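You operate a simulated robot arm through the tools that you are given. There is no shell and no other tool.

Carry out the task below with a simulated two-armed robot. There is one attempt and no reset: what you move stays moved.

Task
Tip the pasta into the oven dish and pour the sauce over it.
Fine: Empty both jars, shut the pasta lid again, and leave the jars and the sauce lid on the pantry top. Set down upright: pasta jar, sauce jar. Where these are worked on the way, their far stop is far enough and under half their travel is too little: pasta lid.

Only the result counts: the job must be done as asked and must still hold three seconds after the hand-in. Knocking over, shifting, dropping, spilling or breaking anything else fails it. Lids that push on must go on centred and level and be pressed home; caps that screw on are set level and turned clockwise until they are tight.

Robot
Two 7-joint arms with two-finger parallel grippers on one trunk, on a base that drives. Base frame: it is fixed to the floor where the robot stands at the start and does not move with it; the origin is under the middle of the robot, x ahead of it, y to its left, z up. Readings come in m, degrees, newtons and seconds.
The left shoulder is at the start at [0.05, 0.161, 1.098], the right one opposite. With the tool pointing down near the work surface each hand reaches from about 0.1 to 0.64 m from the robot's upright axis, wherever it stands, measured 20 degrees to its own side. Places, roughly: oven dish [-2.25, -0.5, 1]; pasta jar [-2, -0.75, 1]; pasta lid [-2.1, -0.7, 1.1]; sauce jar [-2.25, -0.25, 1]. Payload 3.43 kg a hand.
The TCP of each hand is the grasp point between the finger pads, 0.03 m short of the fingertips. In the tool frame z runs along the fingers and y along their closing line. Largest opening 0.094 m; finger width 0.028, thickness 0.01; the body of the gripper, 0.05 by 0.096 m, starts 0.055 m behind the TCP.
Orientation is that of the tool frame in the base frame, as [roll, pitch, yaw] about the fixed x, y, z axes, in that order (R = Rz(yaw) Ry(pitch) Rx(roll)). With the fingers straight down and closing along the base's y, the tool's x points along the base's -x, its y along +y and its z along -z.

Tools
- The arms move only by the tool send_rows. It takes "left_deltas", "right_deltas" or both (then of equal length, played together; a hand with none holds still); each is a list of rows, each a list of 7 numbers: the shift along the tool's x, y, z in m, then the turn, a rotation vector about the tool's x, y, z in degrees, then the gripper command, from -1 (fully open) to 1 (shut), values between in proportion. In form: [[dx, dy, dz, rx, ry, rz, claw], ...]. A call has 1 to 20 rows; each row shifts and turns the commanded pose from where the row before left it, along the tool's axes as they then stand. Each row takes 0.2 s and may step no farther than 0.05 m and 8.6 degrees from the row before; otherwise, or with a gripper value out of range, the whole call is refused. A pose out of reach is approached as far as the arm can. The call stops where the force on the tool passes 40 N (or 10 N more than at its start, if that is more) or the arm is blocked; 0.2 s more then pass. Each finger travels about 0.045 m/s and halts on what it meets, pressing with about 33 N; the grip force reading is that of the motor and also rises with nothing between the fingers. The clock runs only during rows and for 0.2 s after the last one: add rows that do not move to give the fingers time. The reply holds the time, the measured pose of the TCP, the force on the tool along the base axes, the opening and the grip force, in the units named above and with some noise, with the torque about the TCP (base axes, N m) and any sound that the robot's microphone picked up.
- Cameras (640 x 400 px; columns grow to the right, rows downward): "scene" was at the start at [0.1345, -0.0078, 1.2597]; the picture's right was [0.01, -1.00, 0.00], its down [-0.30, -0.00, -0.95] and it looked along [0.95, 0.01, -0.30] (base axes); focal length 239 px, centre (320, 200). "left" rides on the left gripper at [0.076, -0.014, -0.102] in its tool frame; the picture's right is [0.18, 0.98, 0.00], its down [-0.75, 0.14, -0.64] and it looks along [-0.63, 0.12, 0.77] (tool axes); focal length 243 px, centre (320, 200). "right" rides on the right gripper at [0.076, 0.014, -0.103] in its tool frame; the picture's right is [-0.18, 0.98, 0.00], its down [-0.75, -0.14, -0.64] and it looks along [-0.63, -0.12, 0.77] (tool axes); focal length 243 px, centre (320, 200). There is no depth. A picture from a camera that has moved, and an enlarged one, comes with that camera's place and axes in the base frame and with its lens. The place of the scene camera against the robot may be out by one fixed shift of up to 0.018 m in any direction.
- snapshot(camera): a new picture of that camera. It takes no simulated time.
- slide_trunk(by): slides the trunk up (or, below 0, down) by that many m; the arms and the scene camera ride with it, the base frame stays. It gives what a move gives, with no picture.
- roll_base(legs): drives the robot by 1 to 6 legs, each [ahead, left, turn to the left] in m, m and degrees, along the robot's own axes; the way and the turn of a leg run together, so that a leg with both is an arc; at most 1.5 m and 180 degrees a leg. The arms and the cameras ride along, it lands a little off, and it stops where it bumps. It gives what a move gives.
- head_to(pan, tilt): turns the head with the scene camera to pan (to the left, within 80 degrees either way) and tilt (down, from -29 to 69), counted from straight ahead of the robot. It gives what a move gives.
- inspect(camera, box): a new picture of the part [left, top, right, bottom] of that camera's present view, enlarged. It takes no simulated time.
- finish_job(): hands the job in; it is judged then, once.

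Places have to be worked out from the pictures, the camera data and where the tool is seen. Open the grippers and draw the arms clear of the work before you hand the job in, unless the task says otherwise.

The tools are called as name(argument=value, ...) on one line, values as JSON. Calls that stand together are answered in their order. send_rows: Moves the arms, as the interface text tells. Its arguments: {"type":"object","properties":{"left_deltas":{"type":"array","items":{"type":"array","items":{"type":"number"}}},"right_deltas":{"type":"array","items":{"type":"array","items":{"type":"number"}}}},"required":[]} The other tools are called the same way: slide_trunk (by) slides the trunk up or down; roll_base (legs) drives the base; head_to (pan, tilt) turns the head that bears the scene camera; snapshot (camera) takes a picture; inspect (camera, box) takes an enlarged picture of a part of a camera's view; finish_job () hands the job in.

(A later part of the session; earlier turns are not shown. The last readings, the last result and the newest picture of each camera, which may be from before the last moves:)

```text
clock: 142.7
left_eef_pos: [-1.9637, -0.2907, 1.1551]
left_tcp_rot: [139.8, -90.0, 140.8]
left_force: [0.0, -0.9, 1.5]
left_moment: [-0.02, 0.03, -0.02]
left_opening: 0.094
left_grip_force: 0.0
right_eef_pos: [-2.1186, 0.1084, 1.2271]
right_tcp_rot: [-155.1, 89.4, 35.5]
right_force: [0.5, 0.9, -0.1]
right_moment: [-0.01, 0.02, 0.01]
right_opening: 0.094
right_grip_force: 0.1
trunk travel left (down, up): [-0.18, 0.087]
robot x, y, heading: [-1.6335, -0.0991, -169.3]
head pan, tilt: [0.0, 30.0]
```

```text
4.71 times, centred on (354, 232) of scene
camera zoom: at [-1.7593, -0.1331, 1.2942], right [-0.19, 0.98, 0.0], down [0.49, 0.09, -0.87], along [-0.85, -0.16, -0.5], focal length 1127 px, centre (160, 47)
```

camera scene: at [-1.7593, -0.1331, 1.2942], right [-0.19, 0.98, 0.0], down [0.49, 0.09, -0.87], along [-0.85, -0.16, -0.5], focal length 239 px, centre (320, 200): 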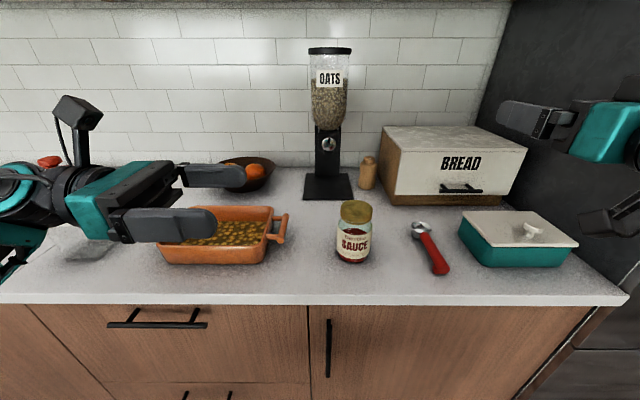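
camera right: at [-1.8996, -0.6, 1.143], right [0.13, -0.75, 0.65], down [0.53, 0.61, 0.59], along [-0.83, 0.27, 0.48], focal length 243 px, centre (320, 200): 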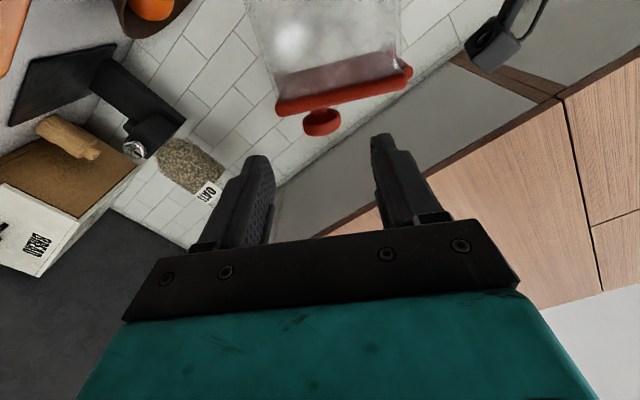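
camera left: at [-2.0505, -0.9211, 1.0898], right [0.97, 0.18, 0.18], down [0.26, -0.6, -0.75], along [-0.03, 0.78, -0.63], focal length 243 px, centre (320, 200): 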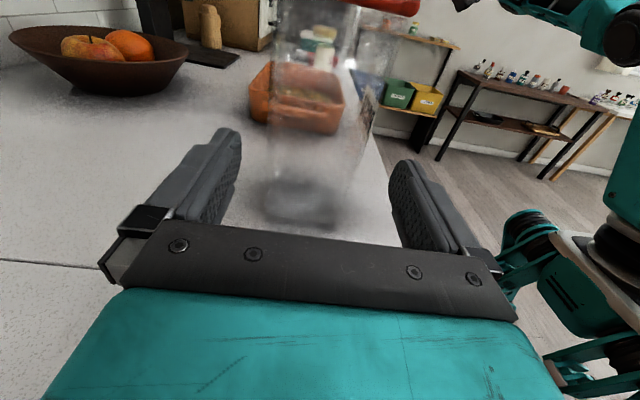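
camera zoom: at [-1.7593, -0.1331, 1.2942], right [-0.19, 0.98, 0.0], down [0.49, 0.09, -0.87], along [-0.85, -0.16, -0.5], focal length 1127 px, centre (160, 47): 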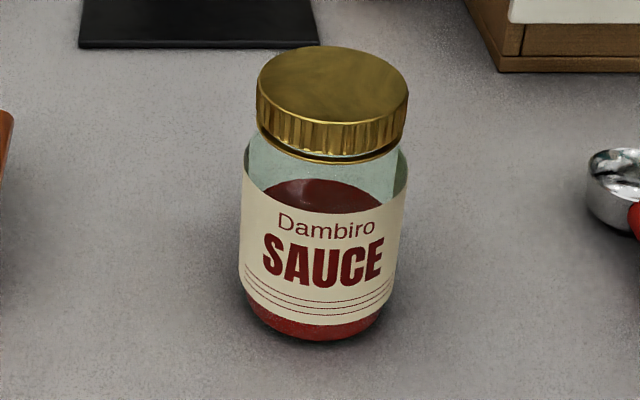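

Sauce jar axis ≈(-2.1756,-0.1327), cap top z≈1.029, cap Ø≈0.064, body Ø≈0.072. The right hand must be turned (camera up) before gripping; to stay clear of the fridge I drive left 0.25 first, then swing the right tool from forward to down.

roll_base(legs=[[0, 0.25, 0]])

send_rows(right_deltas=[[0, 0, 0, 0, 8.2, 0, -1], [0, 0, 0, 0, 8.2, 0, -1], [0, 0, 0, 0, 8.2, 0, -1], [0, 0, 0, 0, 8.2, 0, -1], [0, 0, 0, 0, 8.2, 0, -1], [0, 0, 0, 0, 8.2, 0, -1], [0, 0, 0, 0, 8.2, 0, -1], [0, 0, 0, 0, 8.2, 0, -1], [0, 0, 0, 0, 8.2, 0, -1], [0, 0, 0, 0, 8.1, 0, -1], [0, 0, 0, 0, 8.1, 0, -1], [0, 0, 0, 0, 0, 0, -1]])

snapshot(camera="scene")

```text
clock: 145.5
left_eef_pos: [-1.9162, -0.538, 1.1549]
left_tcp_rot: [151.5, -89.9, 129.2]
left_force: [-0.2, 0.2, 0.2]
left_moment: [0.01, 0.01, -0.02]
left_opening: 0.0941
left_grip_force: 0.0
right_eef_pos: [-2.072, -0.1398, 1.2267]
right_tcp_rot: [-153.8, 89.5, 36.8]
right_force: [0.2, -0.6, -0.2]
right_moment: [0.02, -0.01, -0.02]
right_opening: 0.0938
right_grip_force: 0.0
trunk travel left (down, up): [-0.18, 0.087]
robot x, y, heading: [-1.5879, -0.3463, -169.3]
head pan, tilt: [0.0, 30.0]
```

```text
clock: 148.1
left_eef_pos: [-1.9169, -0.5377, 1.155]
left_tcp_rot: [-42.9, -90.0, -36.5]
left_force: [-0.8, 0.1, -0.2]
left_moment: [-0.01, -0.01, -0.03]
left_opening: 0.0942
left_grip_force: 0.0
right_eef_pos: [-2.0702, -0.1394, 1.2274]
right_tcp_rot: [-179.8, -0.5, 10.7]
right_force: [0.4, -0.2, 0.4]
right_moment: [0.0, -0.03, 0.02]
right_opening: 0.0942
right_grip_force: 0.1
trunk travel left (down, up): [-0.18, 0.087]
robot x, y, heading: [-1.585, -0.3473, -169.1]
head pan, tilt: [0.0, 30.0]
```

```text
taken
camera scene: at [-1.7121, -0.3795, 1.2942], right [-0.19, 0.98, 0.0], down [0.49, 0.09, -0.87], along [-0.85, -0.16, -0.5], focal length 239 px, centre (320, 200)
```

scene: 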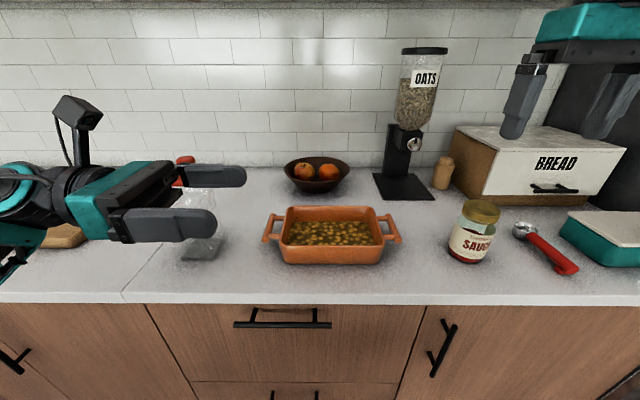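

Tool-down reached. Now the mirrored swing so that the right hand points left with its camera on top.

send_rows(right_deltas=[[0, 0, 0, -4.949, 4.949, 4.949, -1], [0, 0, 0, -4.949, 4.949, 4.949, -1], [0, 0, 0, -4.949, 4.949, 4.949, -1], [0, 0, 0, -4.949, 4.949, 4.949, -1], [0, 0, 0, -4.949, 4.949, 4.949, -1], [0, 0, 0, -4.949, 4.949, 4.949, -1], [0, 0, 0, -4.949, 4.949, 4.949, -1], [0, 0, 0, -4.949, 4.949, 4.949, -1], [0, 0, 0, -4.949, 4.949, 4.949, -1], [0, 0, 0, -4.949, 4.949, 4.949, -1], [0, 0, 0, -4.949, 4.949, 4.949, -1], [0, 0, 0, -4.949, 4.949, 4.949, -1], [0, 0, 0, -4.949, 4.949, 4.949, -1], [0, 0, 0, -4.949, 4.949, 4.949, -1], [0, 0, 0, 0, 0, 0, -1]])

snapshot(camera="scene")

```text
clock: 151.3
left_eef_pos: [-1.9171, -0.5378, 1.1555]
left_tcp_rot: [152.9, -90.0, 127.9]
left_force: [0.1, 0.2, 0.4]
left_moment: [0.0, 0.01, -0.02]
left_opening: 0.094
left_grip_force: 0.0
right_eef_pos: [-2.0724, -0.1388, 1.2275]
right_tcp_rot: [-104.7, -89.4, -154.6]
right_force: [0.8, 0.5, 0.5]
right_moment: [-0.01, -0.02, 0.03]
right_opening: 0.0942
right_grip_force: 0.0
trunk travel left (down, up): [-0.18, 0.087]
robot x, y, heading: [-1.5853, -0.346, -169.0]
head pan, tilt: [0.0, 30.0]
```

```text
taken
camera scene: at [-1.7122, -0.3797, 1.2942], right [-0.19, 0.98, 0.0], down [0.49, 0.09, -0.87], along [-0.85, -0.16, -0.5], focal length 239 px, centre (320, 200)
```

scene: 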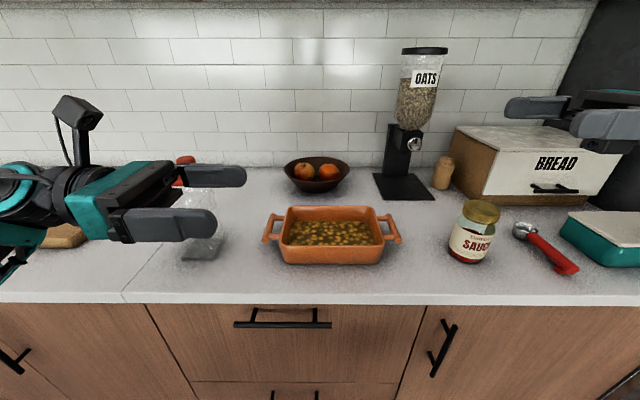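

Right hand points left. I yaw it clockwise 60° so that it points forward, 30° to the left.

send_rows(right_deltas=[[0, 0, 0, -7.5, 0, 0, -1], [0, 0, 0, -7.5, 0, 0, -1], [0, 0, 0, -7.5, 0, 0, -1], [0, 0, 0, -7.5, 0, 0, -1], [0, 0, 0, -7.5, 0, 0, -1], [0, 0, 0, -7.5, 0, 0, -1], [0, 0, 0, -7.5, 0, 0, -1], [0, 0, 0, -7.5, 0, 0, -1], [0, 0, 0, 0, 0, 0, -1]])

snapshot(camera="scene")

```text
clock: 153.3
left_eef_pos: [-1.9175, -0.5389, 1.155]
left_tcp_rot: [-38.3, -90.0, -40.9]
left_force: [-0.2, 0.7, 0.2]
left_moment: [0.01, -0.02, -0.04]
left_opening: 0.0942
left_grip_force: 0.1
right_eef_pos: [-2.0718, -0.1382, 1.2275]
right_tcp_rot: [-173.9, -89.4, -145.5]
right_force: [0.0, 0.1, 0.7]
right_moment: [0.02, 0.01, 0.0]
right_opening: 0.0941
right_grip_force: 0.1
trunk travel left (down, up): [-0.18, 0.087]
robot x, y, heading: [-1.5819, -0.3428, -169.4]
head pan, tilt: [0.0, 30.0]
```

```text
taken
camera scene: at [-1.7122, -0.3796, 1.2942], right [-0.19, 0.98, 0.0], down [0.49, 0.09, -0.87], along [-0.85, -0.16, -0.5], focal length 239 px, centre (320, 200)
```

scene: 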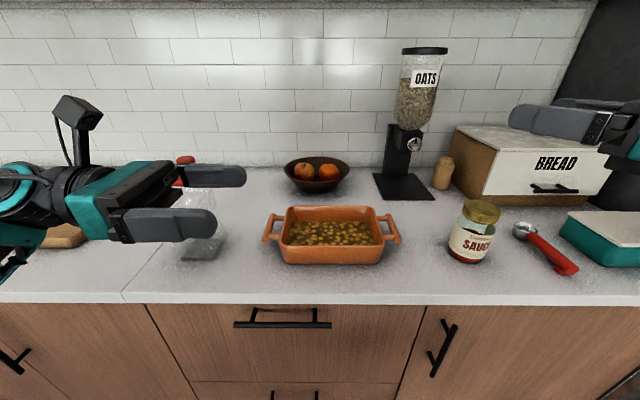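

Now I swing the left hand back to pointing down.

send_rows(left_deltas=[[0, 0, 0, -4.949, -4.949, 4.949, -1], [0, 0, 0, -4.949, -4.949, 4.949, -1], [0, 0, 0, -4.949, -4.949, 4.949, -1], [0, 0, 0, -4.949, -4.949, 4.949, -1], [0, 0, 0, -4.949, -4.949, 4.949, -1], [0, 0, 0, -4.949, -4.949, 4.949, -1], [0, 0, 0, -4.949, -4.949, 4.949, -1], [0, 0, 0, -4.949, -4.949, 4.949, -1], [0, 0, 0, -4.949, -4.949, 4.949, -1], [0, 0, 0, -4.949, -4.949, 4.949, -1], [0, 0, 0, -4.949, -4.949, 4.949, -1], [0, 0, 0, -4.949, -4.949, 4.949, -1], [0, 0, 0, -4.949, -4.949, 4.949, -1], [0, 0, 0, -4.949, -4.949, 4.949, -1], [0, 0, 0, 0, 0, 0, -1]])

```text
clock: 156.5
left_eef_pos: [-1.9165, -0.5382, 1.1548]
left_tcp_rot: [180.0, 0.0, 10.7]
left_force: [-0.5, 0.1, 0.2]
left_moment: [-0.03, 0.02, -0.01]
left_opening: 0.0941
left_grip_force: 0.0
right_eef_pos: [-2.0717, -0.1386, 1.2267]
right_tcp_rot: [-173.4, -89.4, -145.8]
right_force: [-0.2, 0.1, 0.0]
right_moment: [-0.03, 0.04, -0.03]
right_opening: 0.0942
right_grip_force: 0.0
trunk travel left (down, up): [-0.18, 0.087]
robot x, y, heading: [-1.5856, -0.3466, -169.0]
head pan, tilt: [0.0, 30.0]
```

I check the underside of the right gripper in the scene view, since there seemed to be a small housing below the fingers.

inspect(camera="scene", box=[490, 70, 640, 190])

```text
3.33 times, centred on (565, 130) of scene
camera zoom: at [-1.7122, -0.3798, 1.2942], right [-0.19, 0.98, 0.0], down [0.49, 0.09, -0.87], along [-0.85, -0.16, -0.5], focal length 798 px, centre (-497, 433)
```

zoom: 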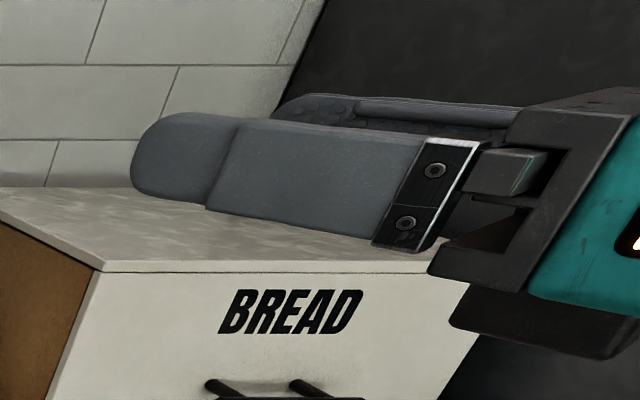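

The housing reaches only about 0.045 below the hand axis, so gripping the sauce jar at z≈0.97 is fine. I drive right 0.28 so the sauce jar is almost straight ahead.

roll_base(legs=[[0, -0.28, 0]])

snapshot(camera="scene")

```text
clock: 159.6
left_eef_pos: [-1.969, -0.2627, 1.1544]
left_tcp_rot: [-179.9, 0.0, 10.7]
left_force: [0.1, -0.2, 1.3]
left_moment: [0.0, 0.01, 0.03]
left_opening: 0.0938
left_grip_force: 0.0
right_eef_pos: [-2.1228, 0.1364, 1.2273]
right_tcp_rot: [-172.3, -89.4, -147.0]
right_force: [0.4, 0.1, 0.1]
right_moment: [-0.01, -0.01, 0.02]
right_opening: 0.0938
right_grip_force: 0.1
trunk travel left (down, up): [-0.18, 0.087]
robot x, y, heading: [-1.6389, -0.072, -169.2]
head pan, tilt: [0.0, 30.0]
```

```text
taken
camera scene: at [-1.7649, -0.1047, 1.2942], right [-0.19, 0.98, 0.0], down [0.49, 0.09, -0.87], along [-0.85, -0.16, -0.5], focal length 239 px, centre (320, 200)
```

scene: 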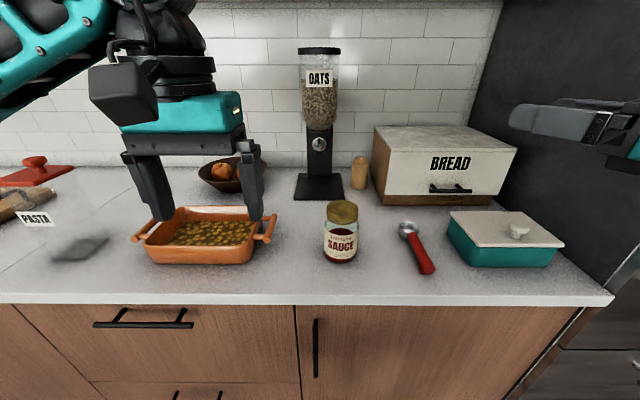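

The sauce jar is 0.539 ahead and 0.04 right of the axis. I move the right hand left to its pre-grasp line (0.12 behind the jar along the tool), still high.

send_rows(right_deltas=[[0, -0.0338, 0.0195, 0, 0, 0, -1], [0, -0.0338, 0.0195, 0, 0, 0, -1], [0, -0.0338, 0.0195, 0, 0, 0, -1], [0, -0.0338, 0.0195, 0, 0, 0, -1], [0, -0.0338, 0.0195, 0, 0, 0, -1], [0, 0, 0, 0, 0, 0, -1]])

snapshot(camera="right")

snapshot(camera="scene")

```text
clock: 160.9
left_eef_pos: [-1.9702, -0.2615, 1.1546]
left_tcp_rot: [180.0, 0.0, 10.7]
left_force: [0.1, -0.1, -1.0]
left_moment: [0.0, -0.01, 0.05]
left_opening: 0.0939
left_grip_force: 0.0
right_eef_pos: [-2.0894, -0.056, 1.2261]
right_tcp_rot: [-164.5, -89.4, -154.8]
right_force: [0.7, -0.2, -0.7]
right_moment: [-0.01, 0.03, 0.01]
right_opening: 0.0936
right_grip_force: 0.1
trunk travel left (down, up): [-0.18, 0.087]
robot x, y, heading: [-1.6378, -0.071, -169.1]
head pan, tilt: [0.0, 30.0]
```

```text
taken
camera right: at [-2.0189, 0.0212, 1.3026], right [-0.64, 0.75, -0.19], down [0.59, 0.31, -0.75], along [-0.5, -0.59, -0.64], focal length 243 px, centre (320, 200)
```

right: 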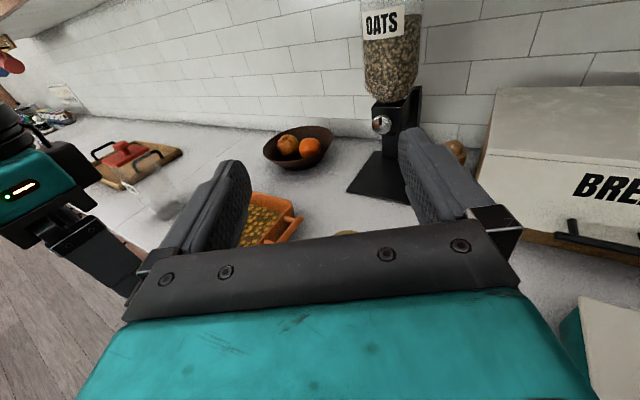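

```text
taken
camera scene: at [-1.7649, -0.1044, 1.2942], right [-0.19, 0.98, 0.0], down [0.49, 0.09, -0.87], along [-0.85, -0.16, -0.5], focal length 239 px, centre (320, 200)
```

scene: 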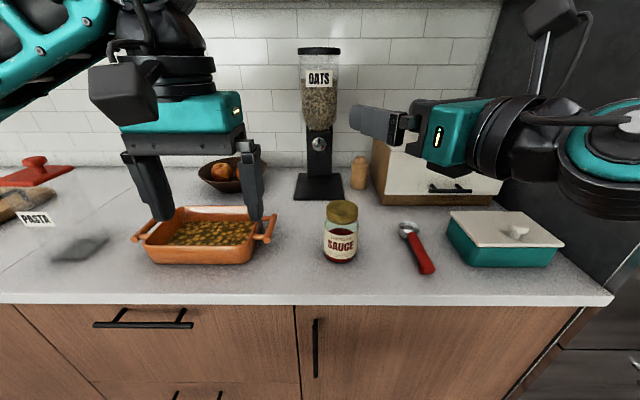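

The right hand is in position above. I descend to z≈1.06 and check the alignment with its camera.

send_rows(right_deltas=[[-0.035, 0, 0, 0, 0, 0, -1], [-0.035, 0, 0, 0, 0, 0, -1], [-0.035, 0, 0, 0, 0, 0, -1], [-0.035, 0, 0, 0, 0, 0, -1], [-0.03, 0, 0, 0, 0, 0, -1], [0, 0, 0, 0, 0, 0, -1]])

snapshot(camera="right")

snapshot(camera="scene")

```text
clock: 162.3
left_eef_pos: [-1.9702, -0.2634, 1.1545]
left_tcp_rot: [180.0, 0.0, 10.6]
left_force: [-1.0, -0.1, -0.4]
left_moment: [0.02, 0.02, -0.01]
left_opening: 0.0941
left_grip_force: 0.1
right_eef_pos: [-2.0877, -0.0538, 1.0564]
right_tcp_rot: [-174.4, -89.6, -144.9]
right_force: [1.3, 0.5, 0.3]
right_moment: [-0.01, 0.01, -0.01]
right_opening: 0.094
right_grip_force: 0.1
trunk travel left (down, up): [-0.18, 0.087]
robot x, y, heading: [-1.6385, -0.0725, -169.0]
head pan, tilt: [0.0, 30.0]
```

```text
taken
camera right: at [-2.0176, 0.022, 1.1328], right [-0.64, 0.75, -0.18], down [0.58, 0.32, -0.75], along [-0.5, -0.59, -0.64], focal length 243 px, centre (320, 200)
```

right: 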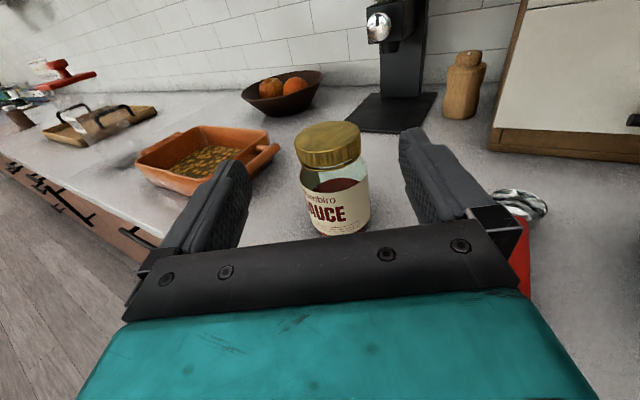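

```text
taken
camera scene: at [-1.7648, -0.1049, 1.2942], right [-0.19, 0.98, 0.0], down [0.49, 0.09, -0.87], along [-0.85, -0.16, -0.5], focal length 239 px, centre (320, 200)
```

scene: 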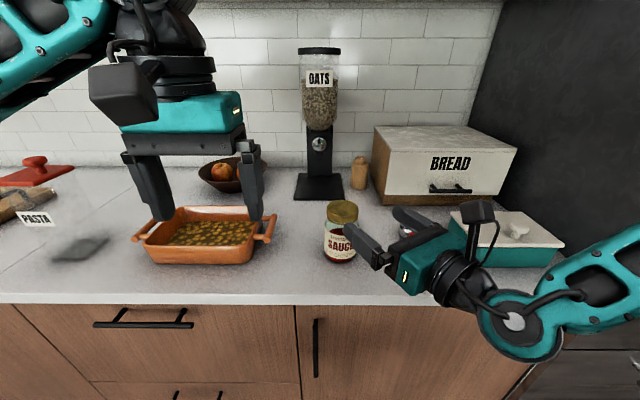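

I zoom in on the jar in the right camera for exact offsets.

inspect(camera="right", box=[270, 110, 398, 240])

```text
3.08 times, centred on (334, 175) of right
camera zoom: at [-2.0176, 0.022, 1.1328], right [-0.64, 0.75, -0.18], down [0.58, 0.32, -0.75], along [-0.5, -0.59, -0.64], focal length 746 px, centre (277, 277)
```

zoom: 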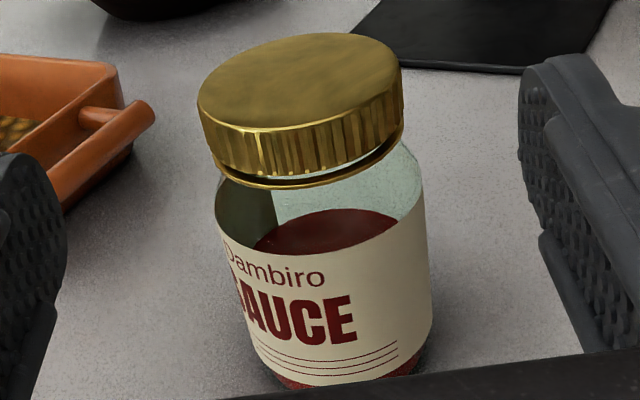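

Jar axis is centred (1 mm off) and 0.118 ahead. I descend to z≈0.972, then advance.

send_rows(right_deltas=[[-0.028, 0, 0, 0, 0, 0, -1], [-0.028, 0, 0, 0, 0, 0, -1], [-0.028, 0, 0, 0, 0, 0, -1], [0, 0.001, 0.03, 0, 0, 0, -1], [0, 0, 0.03, 0, 0, 0, -1], [0, 0, 0.03, 0, 0, 0, -1], [0, 0, 0.02, 0, 0, 0, -1], [0, 0, 0.007, 0, 0, 0, -1], [0, 0, 0, 0, 0, 0, -1]])

snapshot(camera="right")

inspect(camera="scene", box=[280, 170, 480, 300])

```text
clock: 164.3
left_eef_pos: [-1.9709, -0.2635, 1.1542]
left_tcp_rot: [-179.9, -0.1, 10.7]
left_force: [-0.1, 0.4, 0.9]
left_moment: [-0.02, -0.02, 0.01]
left_opening: 0.0941
left_grip_force: 0.1
right_eef_pos: [-2.1803, -0.0807, 1.0304]
right_tcp_rot: [-173.1, -89.4, -146.1]
right_force: [0.0, 0.4, 0.4]
right_moment: [0.05, -0.02, 0.01]
right_opening: 0.0941
right_grip_force: 0.1
right hand out of reach, approached as far as the arm can: row 2, 3, 4, 5, 6, 7, 8
trunk travel left (down, up): [-0.18, 0.087]
robot x, y, heading: [-1.6382, -0.0708, -169.1]
head pan, tilt: [0.0, 30.0]
```

```text
taken
camera right: at [-2.1104, -0.004, 1.1078], right [-0.64, 0.75, -0.19], down [0.59, 0.32, -0.75], along [-0.5, -0.59, -0.64], focal length 243 px, centre (320, 200)
```

right: 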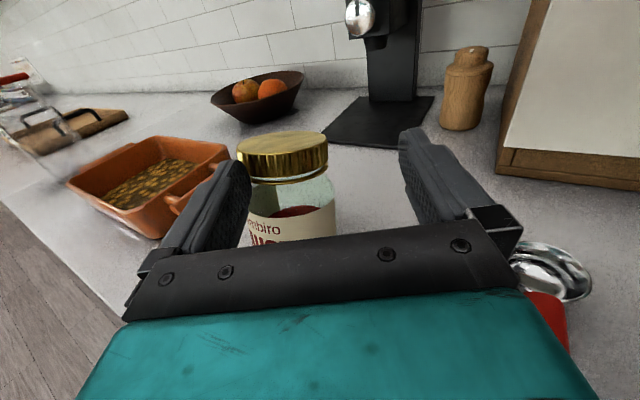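

```text
3.08 times, centred on (380, 235) of scene
camera zoom: at [-1.7648, -0.1049, 1.2942], right [-0.19, 0.98, 0.0], down [0.49, 0.09, -0.87], along [-0.85, -0.16, -0.5], focal length 737 px, centre (135, 92)
```

zoom: 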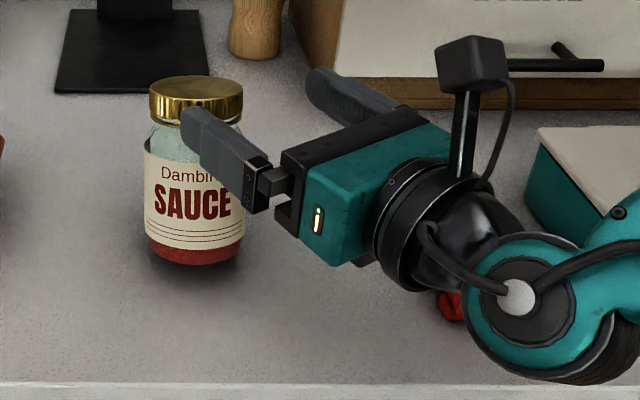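

The arm couldn't get that low here: z stuck at 1.03 and it drifted sideways, nudging the sauce jar about 2–3 cm back (still upright). I back off along the tool first.

send_rows(right_deltas=[[0, 0, -0.03, 0, 0, 0, -1], [0, 0, -0.03, 0, 0, 0, -1], [0, 0, -0.02, 0, 0, 0, -1], [0, 0, 0, 0, 0, 0, -1]])

slide_trunk(by=-0.06)

snapshot(camera="right")

snapshot(camera="scene")

```text
clock: 165.3
left_eef_pos: [-1.9696, -0.263, 1.1553]
left_tcp_rot: [180.0, -0.2, 10.7]
left_force: [0.1, -0.6, 1.0]
left_moment: [-0.02, -0.02, 0.02]
left_opening: 0.0941
left_grip_force: 0.0
right_eef_pos: [-2.1184, -0.0284, 1.0325]
right_tcp_rot: [-175.4, -89.4, -144.0]
right_force: [-0.7, 0.5, -0.3]
right_moment: [0.01, 0.0, 0.01]
right_opening: 0.094
right_grip_force: 0.0
trunk travel left (down, up): [-0.18, 0.087]
robot x, y, heading: [-1.6364, -0.0692, -169.2]
head pan, tilt: [0.0, 30.0]
```

```text
clock: 166.3
left_eef_pos: [-1.9689, -0.2622, 1.0959]
left_tcp_rot: [180.0, 0.1, 10.7]
left_force: [0.8, -0.5, 0.0]
left_moment: [0.02, -0.02, -0.01]
left_opening: 0.0941
left_grip_force: 0.1
right_eef_pos: [-2.1186, -0.0267, 0.9713]
right_tcp_rot: [-174.0, -89.4, -145.3]
right_force: [1.1, 0.3, 0.2]
right_moment: [0.01, 0.02, -0.01]
right_opening: 0.094
right_grip_force: 0.1
trunk travel left (down, up): [-0.12, 0.147]
robot x, y, heading: [-1.6383, -0.0716, -169.1]
head pan, tilt: [0.0, 30.0]
```

```text
taken
camera right: at [-2.0488, 0.0488, 1.0485], right [-0.64, 0.75, -0.19], down [0.59, 0.32, -0.75], along [-0.5, -0.59, -0.64], focal length 243 px, centre (320, 200)
```

right: 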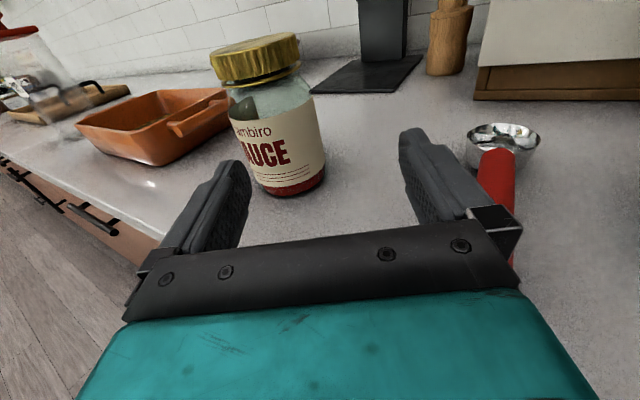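

```text
taken
camera scene: at [-1.7647, -0.1049, 1.2342], right [-0.19, 0.98, 0.0], down [0.49, 0.09, -0.87], along [-0.85, -0.16, -0.5], focal length 239 px, centre (320, 200)
```

scene: 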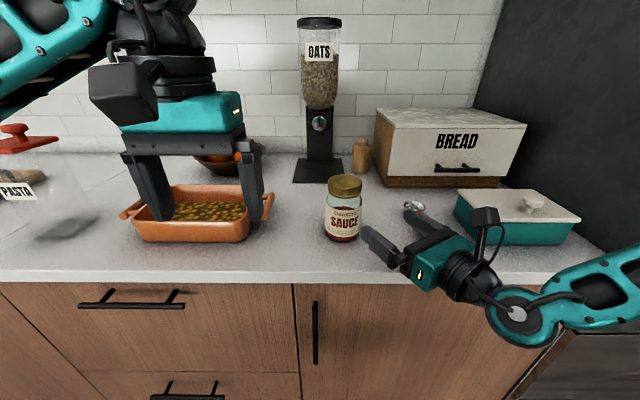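

At the right height now (z≈0.971), clear of the scoop. I measure the jar again in the right camera.

inspect(camera="right", box=[190, 20, 350, 210])

```text
2.11 times, centred on (270, 115) of right
camera zoom: at [-2.0488, 0.0488, 1.0485], right [-0.64, 0.75, -0.19], down [0.59, 0.32, -0.75], along [-0.5, -0.59, -0.64], focal length 511 px, centre (425, 379)
```

zoom: 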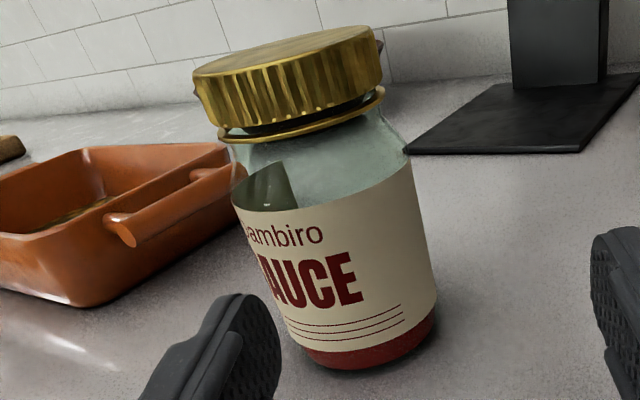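

Estimates differ a little; I take a closer scene look at the jar's base for a cross-check.

inspect(camera="scene", box=[290, 165, 450, 265])

```text
4.00 times, centred on (370, 215) of scene
camera zoom: at [-1.7647, -0.1049, 1.2342], right [-0.19, 0.98, 0.0], down [0.49, 0.09, -0.87], along [-0.85, -0.16, -0.5], focal length 958 px, centre (120, 140)
```

zoom: 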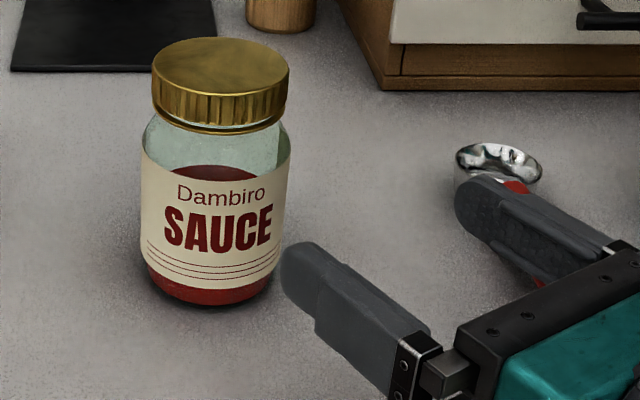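

The jar only rocked and is back upright at its place, (-2.173,-0.128). I shift the right hand 0.042 along its -y so the jar is centred, and verify.

send_rows(right_deltas=[[0, -0.014, 0, 0, 0, 0, -1], [0, -0.014, 0, 0, 0, 0, -1], [0, -0.014, 0, 0, 0, 0, -1], [0, 0, 0, 0, 0, 0, -1]])

snapshot(camera="right")

```text
clock: 167.3
left_eef_pos: [-1.9692, -0.2625, 1.0949]
left_tcp_rot: [180.0, 0.0, 10.7]
left_force: [-0.1, -0.1, -0.4]
left_moment: [0.0, 0.03, 0.02]
left_opening: 0.0941
left_grip_force: 0.0
right_eef_pos: [-2.091, -0.0606, 0.9717]
right_tcp_rot: [-172.3, -89.4, -147.0]
right_force: [-0.3, -0.4, -0.1]
right_moment: [0.03, 0.0, -0.01]
right_opening: 0.0941
right_grip_force: 0.0
trunk travel left (down, up): [-0.12, 0.147]
robot x, y, heading: [-1.6378, -0.0757, -169.2]
head pan, tilt: [0.0, 30.0]
```

```text
taken
camera right: at [-2.0216, 0.0165, 1.0485], right [-0.64, 0.75, -0.19], down [0.59, 0.32, -0.75], along [-0.5, -0.59, -0.64], focal length 243 px, centre (320, 200)
```

right: 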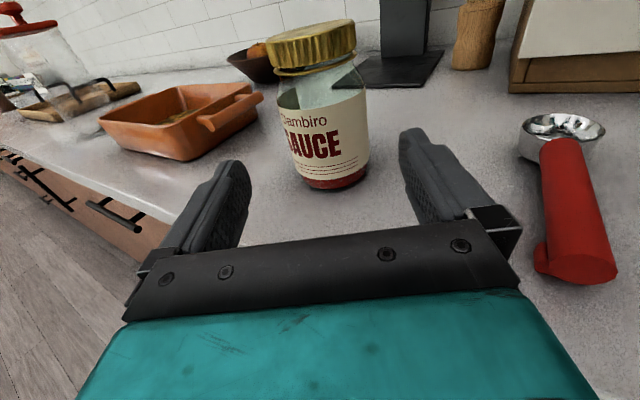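

Now centred within ~4 mm with the jar about 0.105 ahead. I advance 0.06 and look again.

send_rows(right_deltas=[[0, 0.003, 0.02, 0, 0, 0, -1], [0, 0, 0.02, 0, 0, 0, -1], [0, 0, 0.02, 0, 0, 0, -1], [0, 0, 0, 0, 0, 0, -1]])

snapshot(camera="right")

inspect(camera="scene", box=[290, 165, 450, 265])

```text
clock: 168.3
left_eef_pos: [-1.9695, -0.2643, 1.0948]
left_tcp_rot: [-180.0, 0.0, 10.7]
left_force: [-0.4, 0.1, -0.5]
left_moment: [0.01, -0.01, 0.04]
left_opening: 0.094
left_grip_force: 0.0
right_eef_pos: [-2.1384, -0.0888, 0.9789]
right_tcp_rot: [-173.2, -89.4, -146.0]
right_force: [-0.7, -0.4, -0.1]
right_moment: [0.01, 0.0, -0.01]
right_opening: 0.094
right_grip_force: 0.1
right hand out of reach, approached as far as the arm can: row 3
trunk travel left (down, up): [-0.12, 0.147]
robot x, y, heading: [-1.6377, -0.0711, -169.2]
head pan, tilt: [0.0, 30.0]
```

```text
taken
camera right: at [-2.0694, -0.0137, 1.0546], right [-0.64, 0.75, -0.19], down [0.59, 0.32, -0.75], along [-0.5, -0.59, -0.64], focal length 243 px, centre (320, 200)
```

right: 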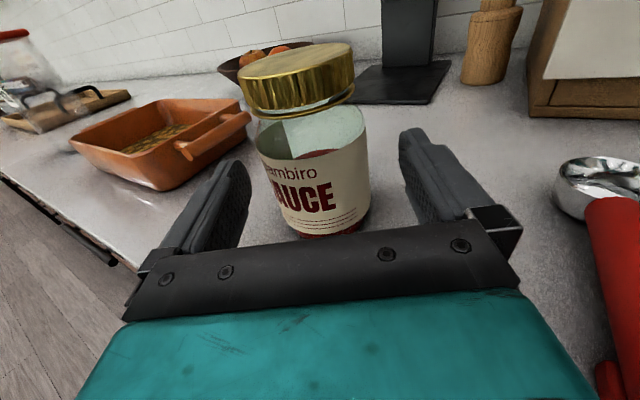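

```text
4.00 times, centred on (370, 215) of scene
camera zoom: at [-1.7649, -0.1049, 1.2342], right [-0.19, 0.98, 0.0], down [0.49, 0.09, -0.87], along [-0.85, -0.16, -0.5], focal length 958 px, centre (120, 140)
```

zoom: 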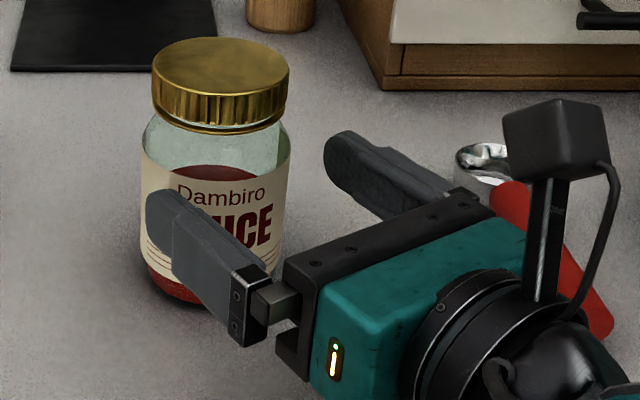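

The arm is at its reach limit again, with ~0.052 left to go. I use the base for the rest: 0.042 ahead and 0.031 left.

roll_base(legs=[[0.042, 0.031, 0]])

snapshot(camera="right")

inspect(camera="scene", box=[290, 165, 450, 265])

```text
clock: 169.3
left_eef_pos: [-2.0041, -0.3015, 1.0949]
left_tcp_rot: [-180.0, 0.0, 10.6]
left_force: [0.5, -0.9, 0.4]
left_moment: [0.02, -0.02, 0.01]
left_opening: 0.0939
left_grip_force: 0.1
right_eef_pos: [-2.1738, -0.1276, 0.9767]
right_tcp_rot: [-174.5, -89.4, -144.8]
right_force: [-0.2, -0.7, -0.2]
right_moment: [-0.03, 0.0, 0.0]
right_opening: 0.0941
right_grip_force: 0.0
trunk travel left (down, up): [-0.12, 0.147]
robot x, y, heading: [-1.6738, -0.1091, -169.0]
head pan, tilt: [0.0, 30.0]
```

```text
taken
camera right: at [-2.1044, -0.0521, 1.0543], right [-0.64, 0.75, -0.19], down [0.59, 0.32, -0.75], along [-0.5, -0.59, -0.64], focal length 243 px, centre (320, 200)
```

right: 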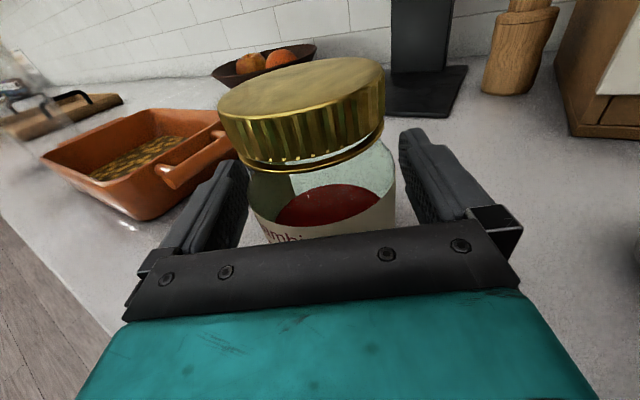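

```text
4.00 times, centred on (370, 215) of scene
camera zoom: at [-1.8001, -0.1436, 1.2341], right [-0.19, 0.98, 0.0], down [0.49, 0.09, -0.87], along [-0.85, -0.16, -0.5], focal length 958 px, centre (120, 140)
```

zoom: 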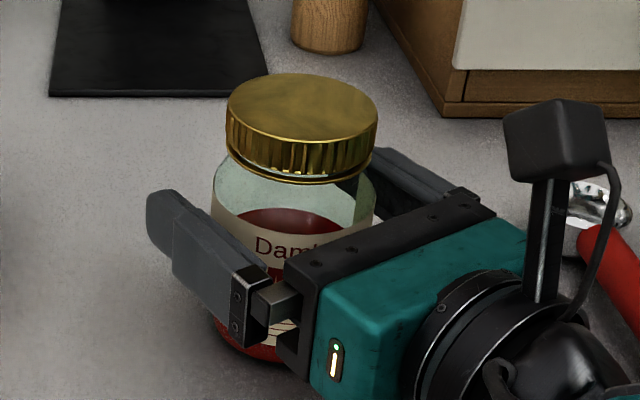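

The jar now sits centred between the right fingers at z≈0.977. I close the right gripper.

send_rows(right_deltas=[[0, 0, 0, 0, 0, 0, -0.7], [0, 0, 0, 0, 0, 0, -0.4], [0, 0, 0, 0, 0, 0, 1], [0, 0, 0, 0, 0, 0, 1], [0, 0, 0, 0, 0, 0, 1], [0, 0, 0, 0, 0, 0, 1]])

snapshot(camera="right")

```text
clock: 170.7
left_eef_pos: [-2.0056, -0.3019, 1.0946]
left_tcp_rot: [180.0, 0.0, 10.7]
left_force: [0.3, 0.4, -0.3]
left_moment: [-0.01, 0.0, 0.01]
left_opening: 0.094
left_grip_force: 0.0
right_eef_pos: [-2.1738, -0.1274, 0.9781]
right_tcp_rot: [-174.9, -89.4, -144.5]
right_force: [-2.7, 2.3, 1.9]
right_moment: [0.11, 0.14, 0.02]
right_opening: 0.0751
right_grip_force: 32.8
trunk travel left (down, up): [-0.12, 0.147]
robot x, y, heading: [-1.6715, -0.1095, -169.3]
head pan, tilt: [0.0, 30.0]
```

```text
taken
camera right: at [-2.1042, -0.0516, 1.0546], right [-0.64, 0.75, -0.18], down [0.59, 0.32, -0.75], along [-0.5, -0.59, -0.64], focal length 243 px, centre (320, 200)
```

right: 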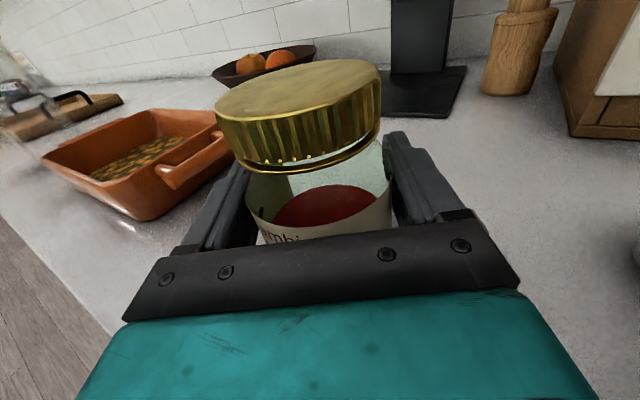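

The right hand holds the jar (Ø 0.075). Next I bring the left hand, pointing down, above the cap at about z 1.135.

send_rows(left_deltas=[[0, 0, -0.02, 0, 0, 0, -1], [0, 0, -0.02, 0, 0, 0, -1], [-0.0222, -0.0338, 0, 0, 0, 0, -1], [-0.0222, -0.0338, 0, 0, 0, 0, -1], [-0.0222, -0.0338, 0, 0, 0, 0, -1], [-0.0222, -0.0338, 0, 0, 0, 0, -1], [-0.0222, -0.0338, 0, 0, 0, 0, -1], [-0.0222, -0.0338, 0, 0, 0, 0, -1], [0, 0, 0, 0, 0, 0, -1]])

snapshot(camera="scene")

snapshot(camera="left")

```text
clock: 172.7
left_eef_pos: [-2.1736, -0.1253, 1.1363]
left_tcp_rot: [-180.0, 0.1, 10.6]
left_force: [0.9, 0.1, -0.2]
left_moment: [0.02, -0.02, 0.01]
left_opening: 0.0942
left_grip_force: 0.1
right_eef_pos: [-2.1739, -0.1276, 0.9786]
right_tcp_rot: [-175.5, -89.4, -143.8]
right_force: [0.6, -0.1, 1.6]
right_moment: [0.06, -0.01, -0.08]
right_opening: 0.0752
right_grip_force: 32.6
trunk travel left (down, up): [-0.12, 0.147]
robot x, y, heading: [-1.6713, -0.1088, -169.3]
head pan, tilt: [0.0, 30.0]
```

```text
taken
camera scene: at [-1.7996, -0.1431, 1.2342], right [-0.19, 0.98, 0.0], down [0.49, 0.09, -0.87], along [-0.85, -0.16, -0.5], focal length 239 px, centre (320, 200)
```

scene: 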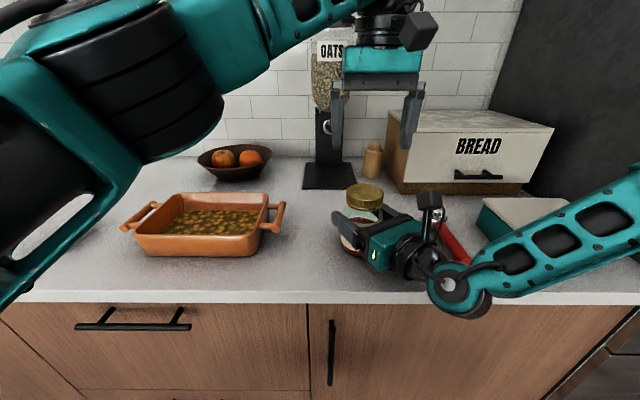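

```text
taken
camera left: at [-2.0996, -0.097, 1.2383], right [0.36, -0.93, 0.0], down [-0.71, -0.28, 0.64], along [-0.6, -0.23, -0.77], focal length 243 px, centre (320, 200)
```

left: 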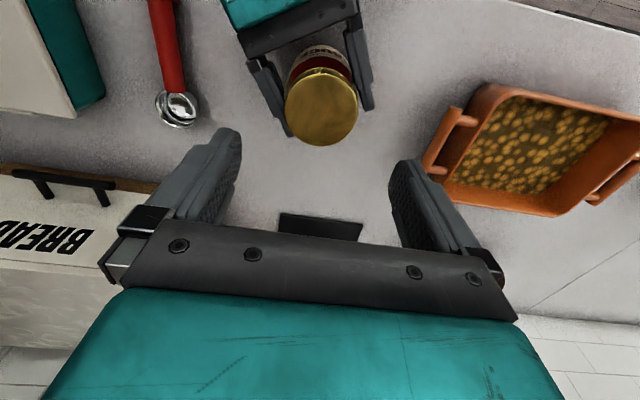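

The left hand reaches. I zoom in on the cap for exact centring.

inspect(camera="left", box=[240, 30, 400, 160])

```text
3.08 times, centred on (320, 95) of left
camera zoom: at [-2.0996, -0.097, 1.2383], right [0.36, -0.93, 0.0], down [-0.71, -0.28, 0.64], along [-0.6, -0.23, -0.77], focal length 746 px, centre (320, 523)
```

zoom: 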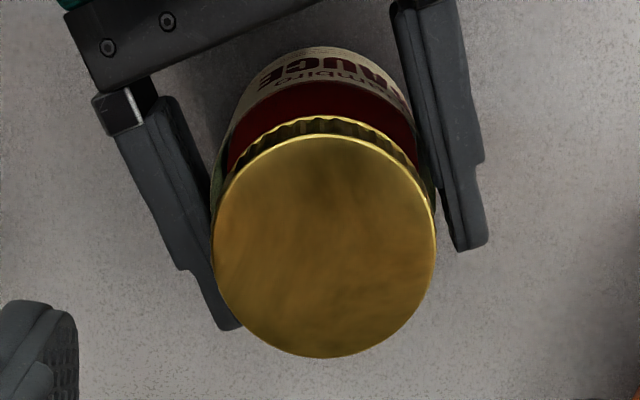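

Cap is centred within 2 mm. To get a long unscrewing stroke I first turn the left hand clockwise about 115° above the cap.

send_rows(left_deltas=[[0.002, 0.0015, 0, 0, 0, 8.2, -1], [0, 0, 0, 0, 0, 8.2, -1], [0, 0, 0, 0, 0, 8.2, -1], [0, 0, 0, 0, 0, 8.2, -1], [0, 0, 0, 0, 0, 8.2, -1], [0, 0, 0, 0, 0, 8.2, -1], [0, 0, 0, 0, 0, 8.2, -1], [0, 0, 0, 0, 0, 8.2, -1], [0, 0, 0, 0, 0, 8.2, -1], [0, 0, 0, 0, 0, 8.2, -1], [0, 0, 0, 0, 0, 8.2, -1], [0, 0, 0, 0, 0, 8.2, -1], [0, 0, 0, 0, 0, 8.2, -1], [0, 0, 0, 0, 0, 8.2, -1], [0, 0, 0, 0, 0, 0, -1]])

snapshot(camera="left")

```text
clock: 175.9
left_eef_pos: [-1.9011, -0.0962, 1.073]
left_tcp_rot: [179.9, 0.0, -104.1]
left_force: [0.0, 1.1, -0.3]
left_moment: [-0.01, -0.01, 0.02]
left_opening: 0.0939
left_grip_force: 0.1
left hand out of reach, approached as far as the arm can: row 6, 7, 8, 9, 10, 11, 12, 13, 14
right_eef_pos: [-2.1737, -0.1286, 0.9788]
right_tcp_rot: [-175.3, -89.4, -144.0]
right_force: [1.4, -0.1, 2.0]
right_moment: [-0.13, -0.04, 0.04]
right_opening: 0.0751
right_grip_force: 33.2
trunk travel left (down, up): [-0.12, 0.147]
robot x, y, heading: [-1.6735, -0.11, -169.4]
head pan, tilt: [0.0, 30.0]
```

```text
taken
camera left: at [-1.9051, -0.1741, 1.1755], right [-1.0, 0.06, 0.0], down [0.05, 0.76, 0.64], along [0.04, 0.64, -0.77], focal length 243 px, centre (320, 200)
```

left: 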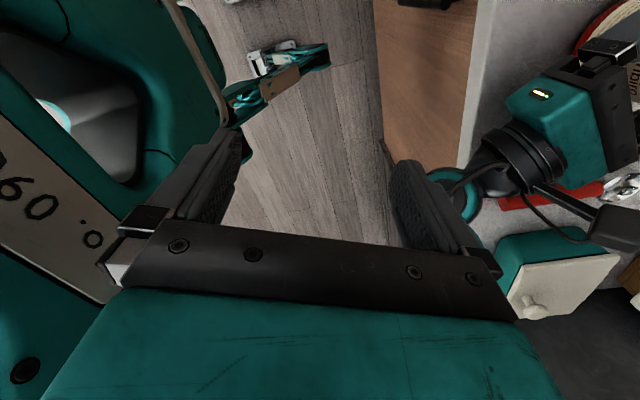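

Clockwise range is limited to ~40° there; the hand drew back toward the body to follow. I raise it and turn it back anticlockwise.

send_rows(left_deltas=[[0, 0, -0.03, 0, 0, 0, -1], [0, 0, -0.03, 0, 0, 0, -1], [0, 0, -0.03, 0, 0, 0, -1], [0, 0, 0, 0, 0, -8.2, -1], [0, 0, 0, 0, 0, -8.2, -1], [0, 0, 0, 0, 0, -8.2, -1], [0, 0, 0, 0, 0, -8.2, -1], [0, 0, 0, 0, 0, -8.2, -1], [0, 0, 0, 0, 0, -8.2, -1], [0, 0, 0, 0, 0, -8.2, -1], [0, 0, 0, 0, 0, -8.2, -1], [0, 0, 0, 0, 0, -8.2, -1], [0, 0, 0, 0, 0, -8.2, -1], [0, 0, 0, 0, 0, 0, -1]])

snapshot(camera="scene")

```text
clock: 177.9
left_eef_pos: [-1.885, -0.1003, 1.1508]
left_tcp_rot: [179.9, -0.8, -57.4]
left_force: [-1.7, -0.8, -1.6]
left_moment: [0.24, -0.02, -0.14]
left_opening: 0.0941
left_grip_force: 0.0
left hand out of reach, approached as far as the arm can: row 1, 2, 3
right_eef_pos: [-2.1734, -0.1279, 0.9785]
right_tcp_rot: [-176.9, -89.4, -142.2]
right_force: [-0.2, -1.5, 0.2]
right_moment: [-0.05, 0.08, 0.03]
right_opening: 0.0748
right_grip_force: 32.9
trunk travel left (down, up): [-0.12, 0.147]
robot x, y, heading: [-1.6707, -0.1071, -169.4]
head pan, tilt: [0.0, 30.0]
stopped in row 9 (left hand): the force on the tool passed its limit at 75 N (the readings are from after the stop); the commanded pose is now the measured one
```

```text
taken
camera scene: at [-1.8024, -0.142, 1.2452], right [-0.17, 0.99, 0.0], down [0.39, 0.07, -0.92], along [-0.91, -0.16, -0.39], focal length 239 px, centre (320, 200)
```

scene: 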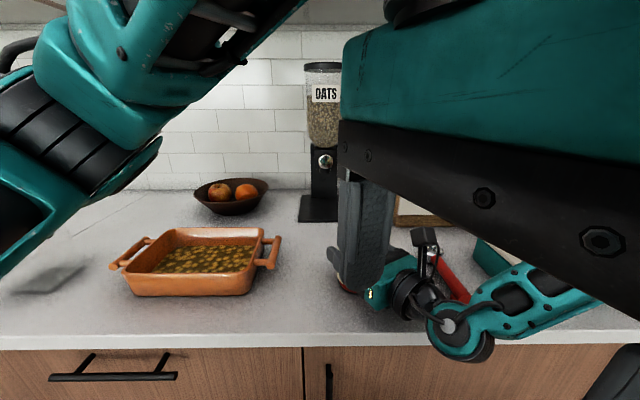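

The left gripper brushed the head. I move it forward away from the head, then finish turning it back.

send_rows(left_deltas=[[-0.0149, 0.0371, 0, 0, 0, 0, -1], [-0.0149, 0.0371, 0, 0, 0, 0, -1], [-0.0149, 0.0371, 0, 0, 0, 0, -1], [0, 0, 0, 0, 0, -8.2, -1], [0, 0, 0, 0, 0, -8.2, -1], [0, 0, 0, 0, 0, -8.2, -1], [0, 0, 0, 0, 0, -8.2, -1], [0, 0, 0, 0, 0, -8.2, -1], [0, 0, 0, 0, 0, -8.2, -1], [0, 0, 0, 0, 0, -8.2, -1], [0, 0, 0, 0, 0, -8.2, -1], [0, 0, 0, 0, 0, 0, -1]])

snapshot(camera="scene")

```text
clock: 180.5
left_eef_pos: [-2.0017, -0.1214, 1.1546]
left_tcp_rot: [179.5, 0.0, 8.0]
left_force: [-0.4, 0.1, 0.3]
left_moment: [-0.01, -0.01, 0.04]
left_opening: 0.094
left_grip_force: 0.0
right_eef_pos: [-2.1738, -0.1281, 0.9779]
right_tcp_rot: [-175.5, -89.3, -143.9]
right_force: [-2.2, -0.8, 2.1]
right_moment: [0.01, 0.15, 0.03]
right_opening: 0.0751
right_grip_force: 32.7
trunk travel left (down, up): [-0.12, 0.147]
robot x, y, heading: [-1.6731, -0.1121, -168.8]
head pan, tilt: [0.0, 30.0]
```

```text
taken
camera scene: at [-1.7998, -0.1433, 1.2342], right [-0.19, 0.98, 0.0], down [0.49, 0.09, -0.87], along [-0.85, -0.16, -0.5], focal length 239 px, centre (320, 200)
```

scene: 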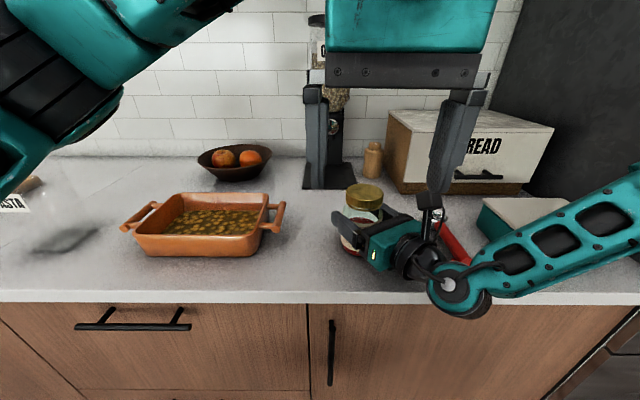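

Recovered. I go above the cap again, turning only 32° clockwise this time (known reachable).

send_rows(left_deltas=[[-0.0343, -0.0035, 0, 0, 0, -2.7, -1], [-0.0343, -0.0035, 0, 0, 0, 0, -1], [-0.0343, -0.0035, 0, 0, 0, 0, -1], [-0.0343, -0.0035, 0, 0, 0, 0, -1], [-0.0343, -0.0035, 0, 0, 0, 0, -1], [0, 0, 0, 0, 0, 8, -1], [0, 0, 0, 0, 0, 8, -1], [0, 0, 0, 0, 0, 8, -1], [0, 0, 0, 0, 0, 8, -1], [0, 0, 0, 0, 0, 0, -1]])

inspect(camera="left", box=[220, 20, 420, 170])

```text
clock: 182.7
left_eef_pos: [-2.1735, -0.1326, 1.1541]
left_tcp_rot: [179.5, -0.2, -21.6]
left_force: [0.3, 0.9, 0.3]
left_moment: [0.01, -0.01, -0.02]
left_opening: 0.0939
left_grip_force: 0.1
right_eef_pos: [-2.1736, -0.1272, 0.9783]
right_tcp_rot: [-175.1, -89.4, -144.2]
right_force: [0.3, 0.6, 1.2]
right_moment: [0.01, 0.04, 0.04]
right_opening: 0.075
right_grip_force: 33.2
trunk travel left (down, up): [-0.12, 0.147]
robot x, y, heading: [-1.6698, -0.1115, -169.5]
head pan, tilt: [0.0, 30.0]
```

```text
2.67 times, centred on (320, 95) of left
camera zoom: at [-2.0963, -0.1462, 1.2562], right [-0.19, -0.98, 0.01], down [-0.75, 0.15, 0.64], along [-0.63, 0.12, -0.77], focal length 647 px, centre (320, 480)
```

zoom: 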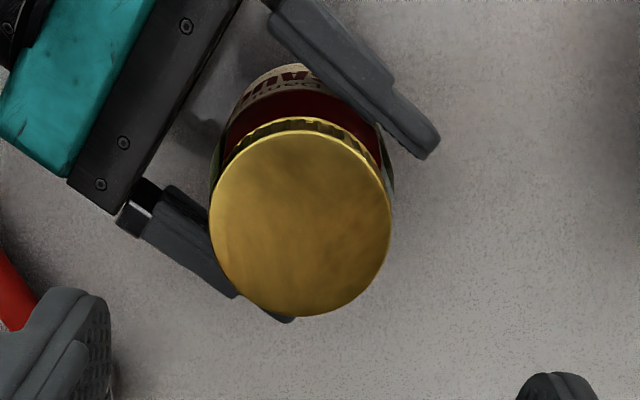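

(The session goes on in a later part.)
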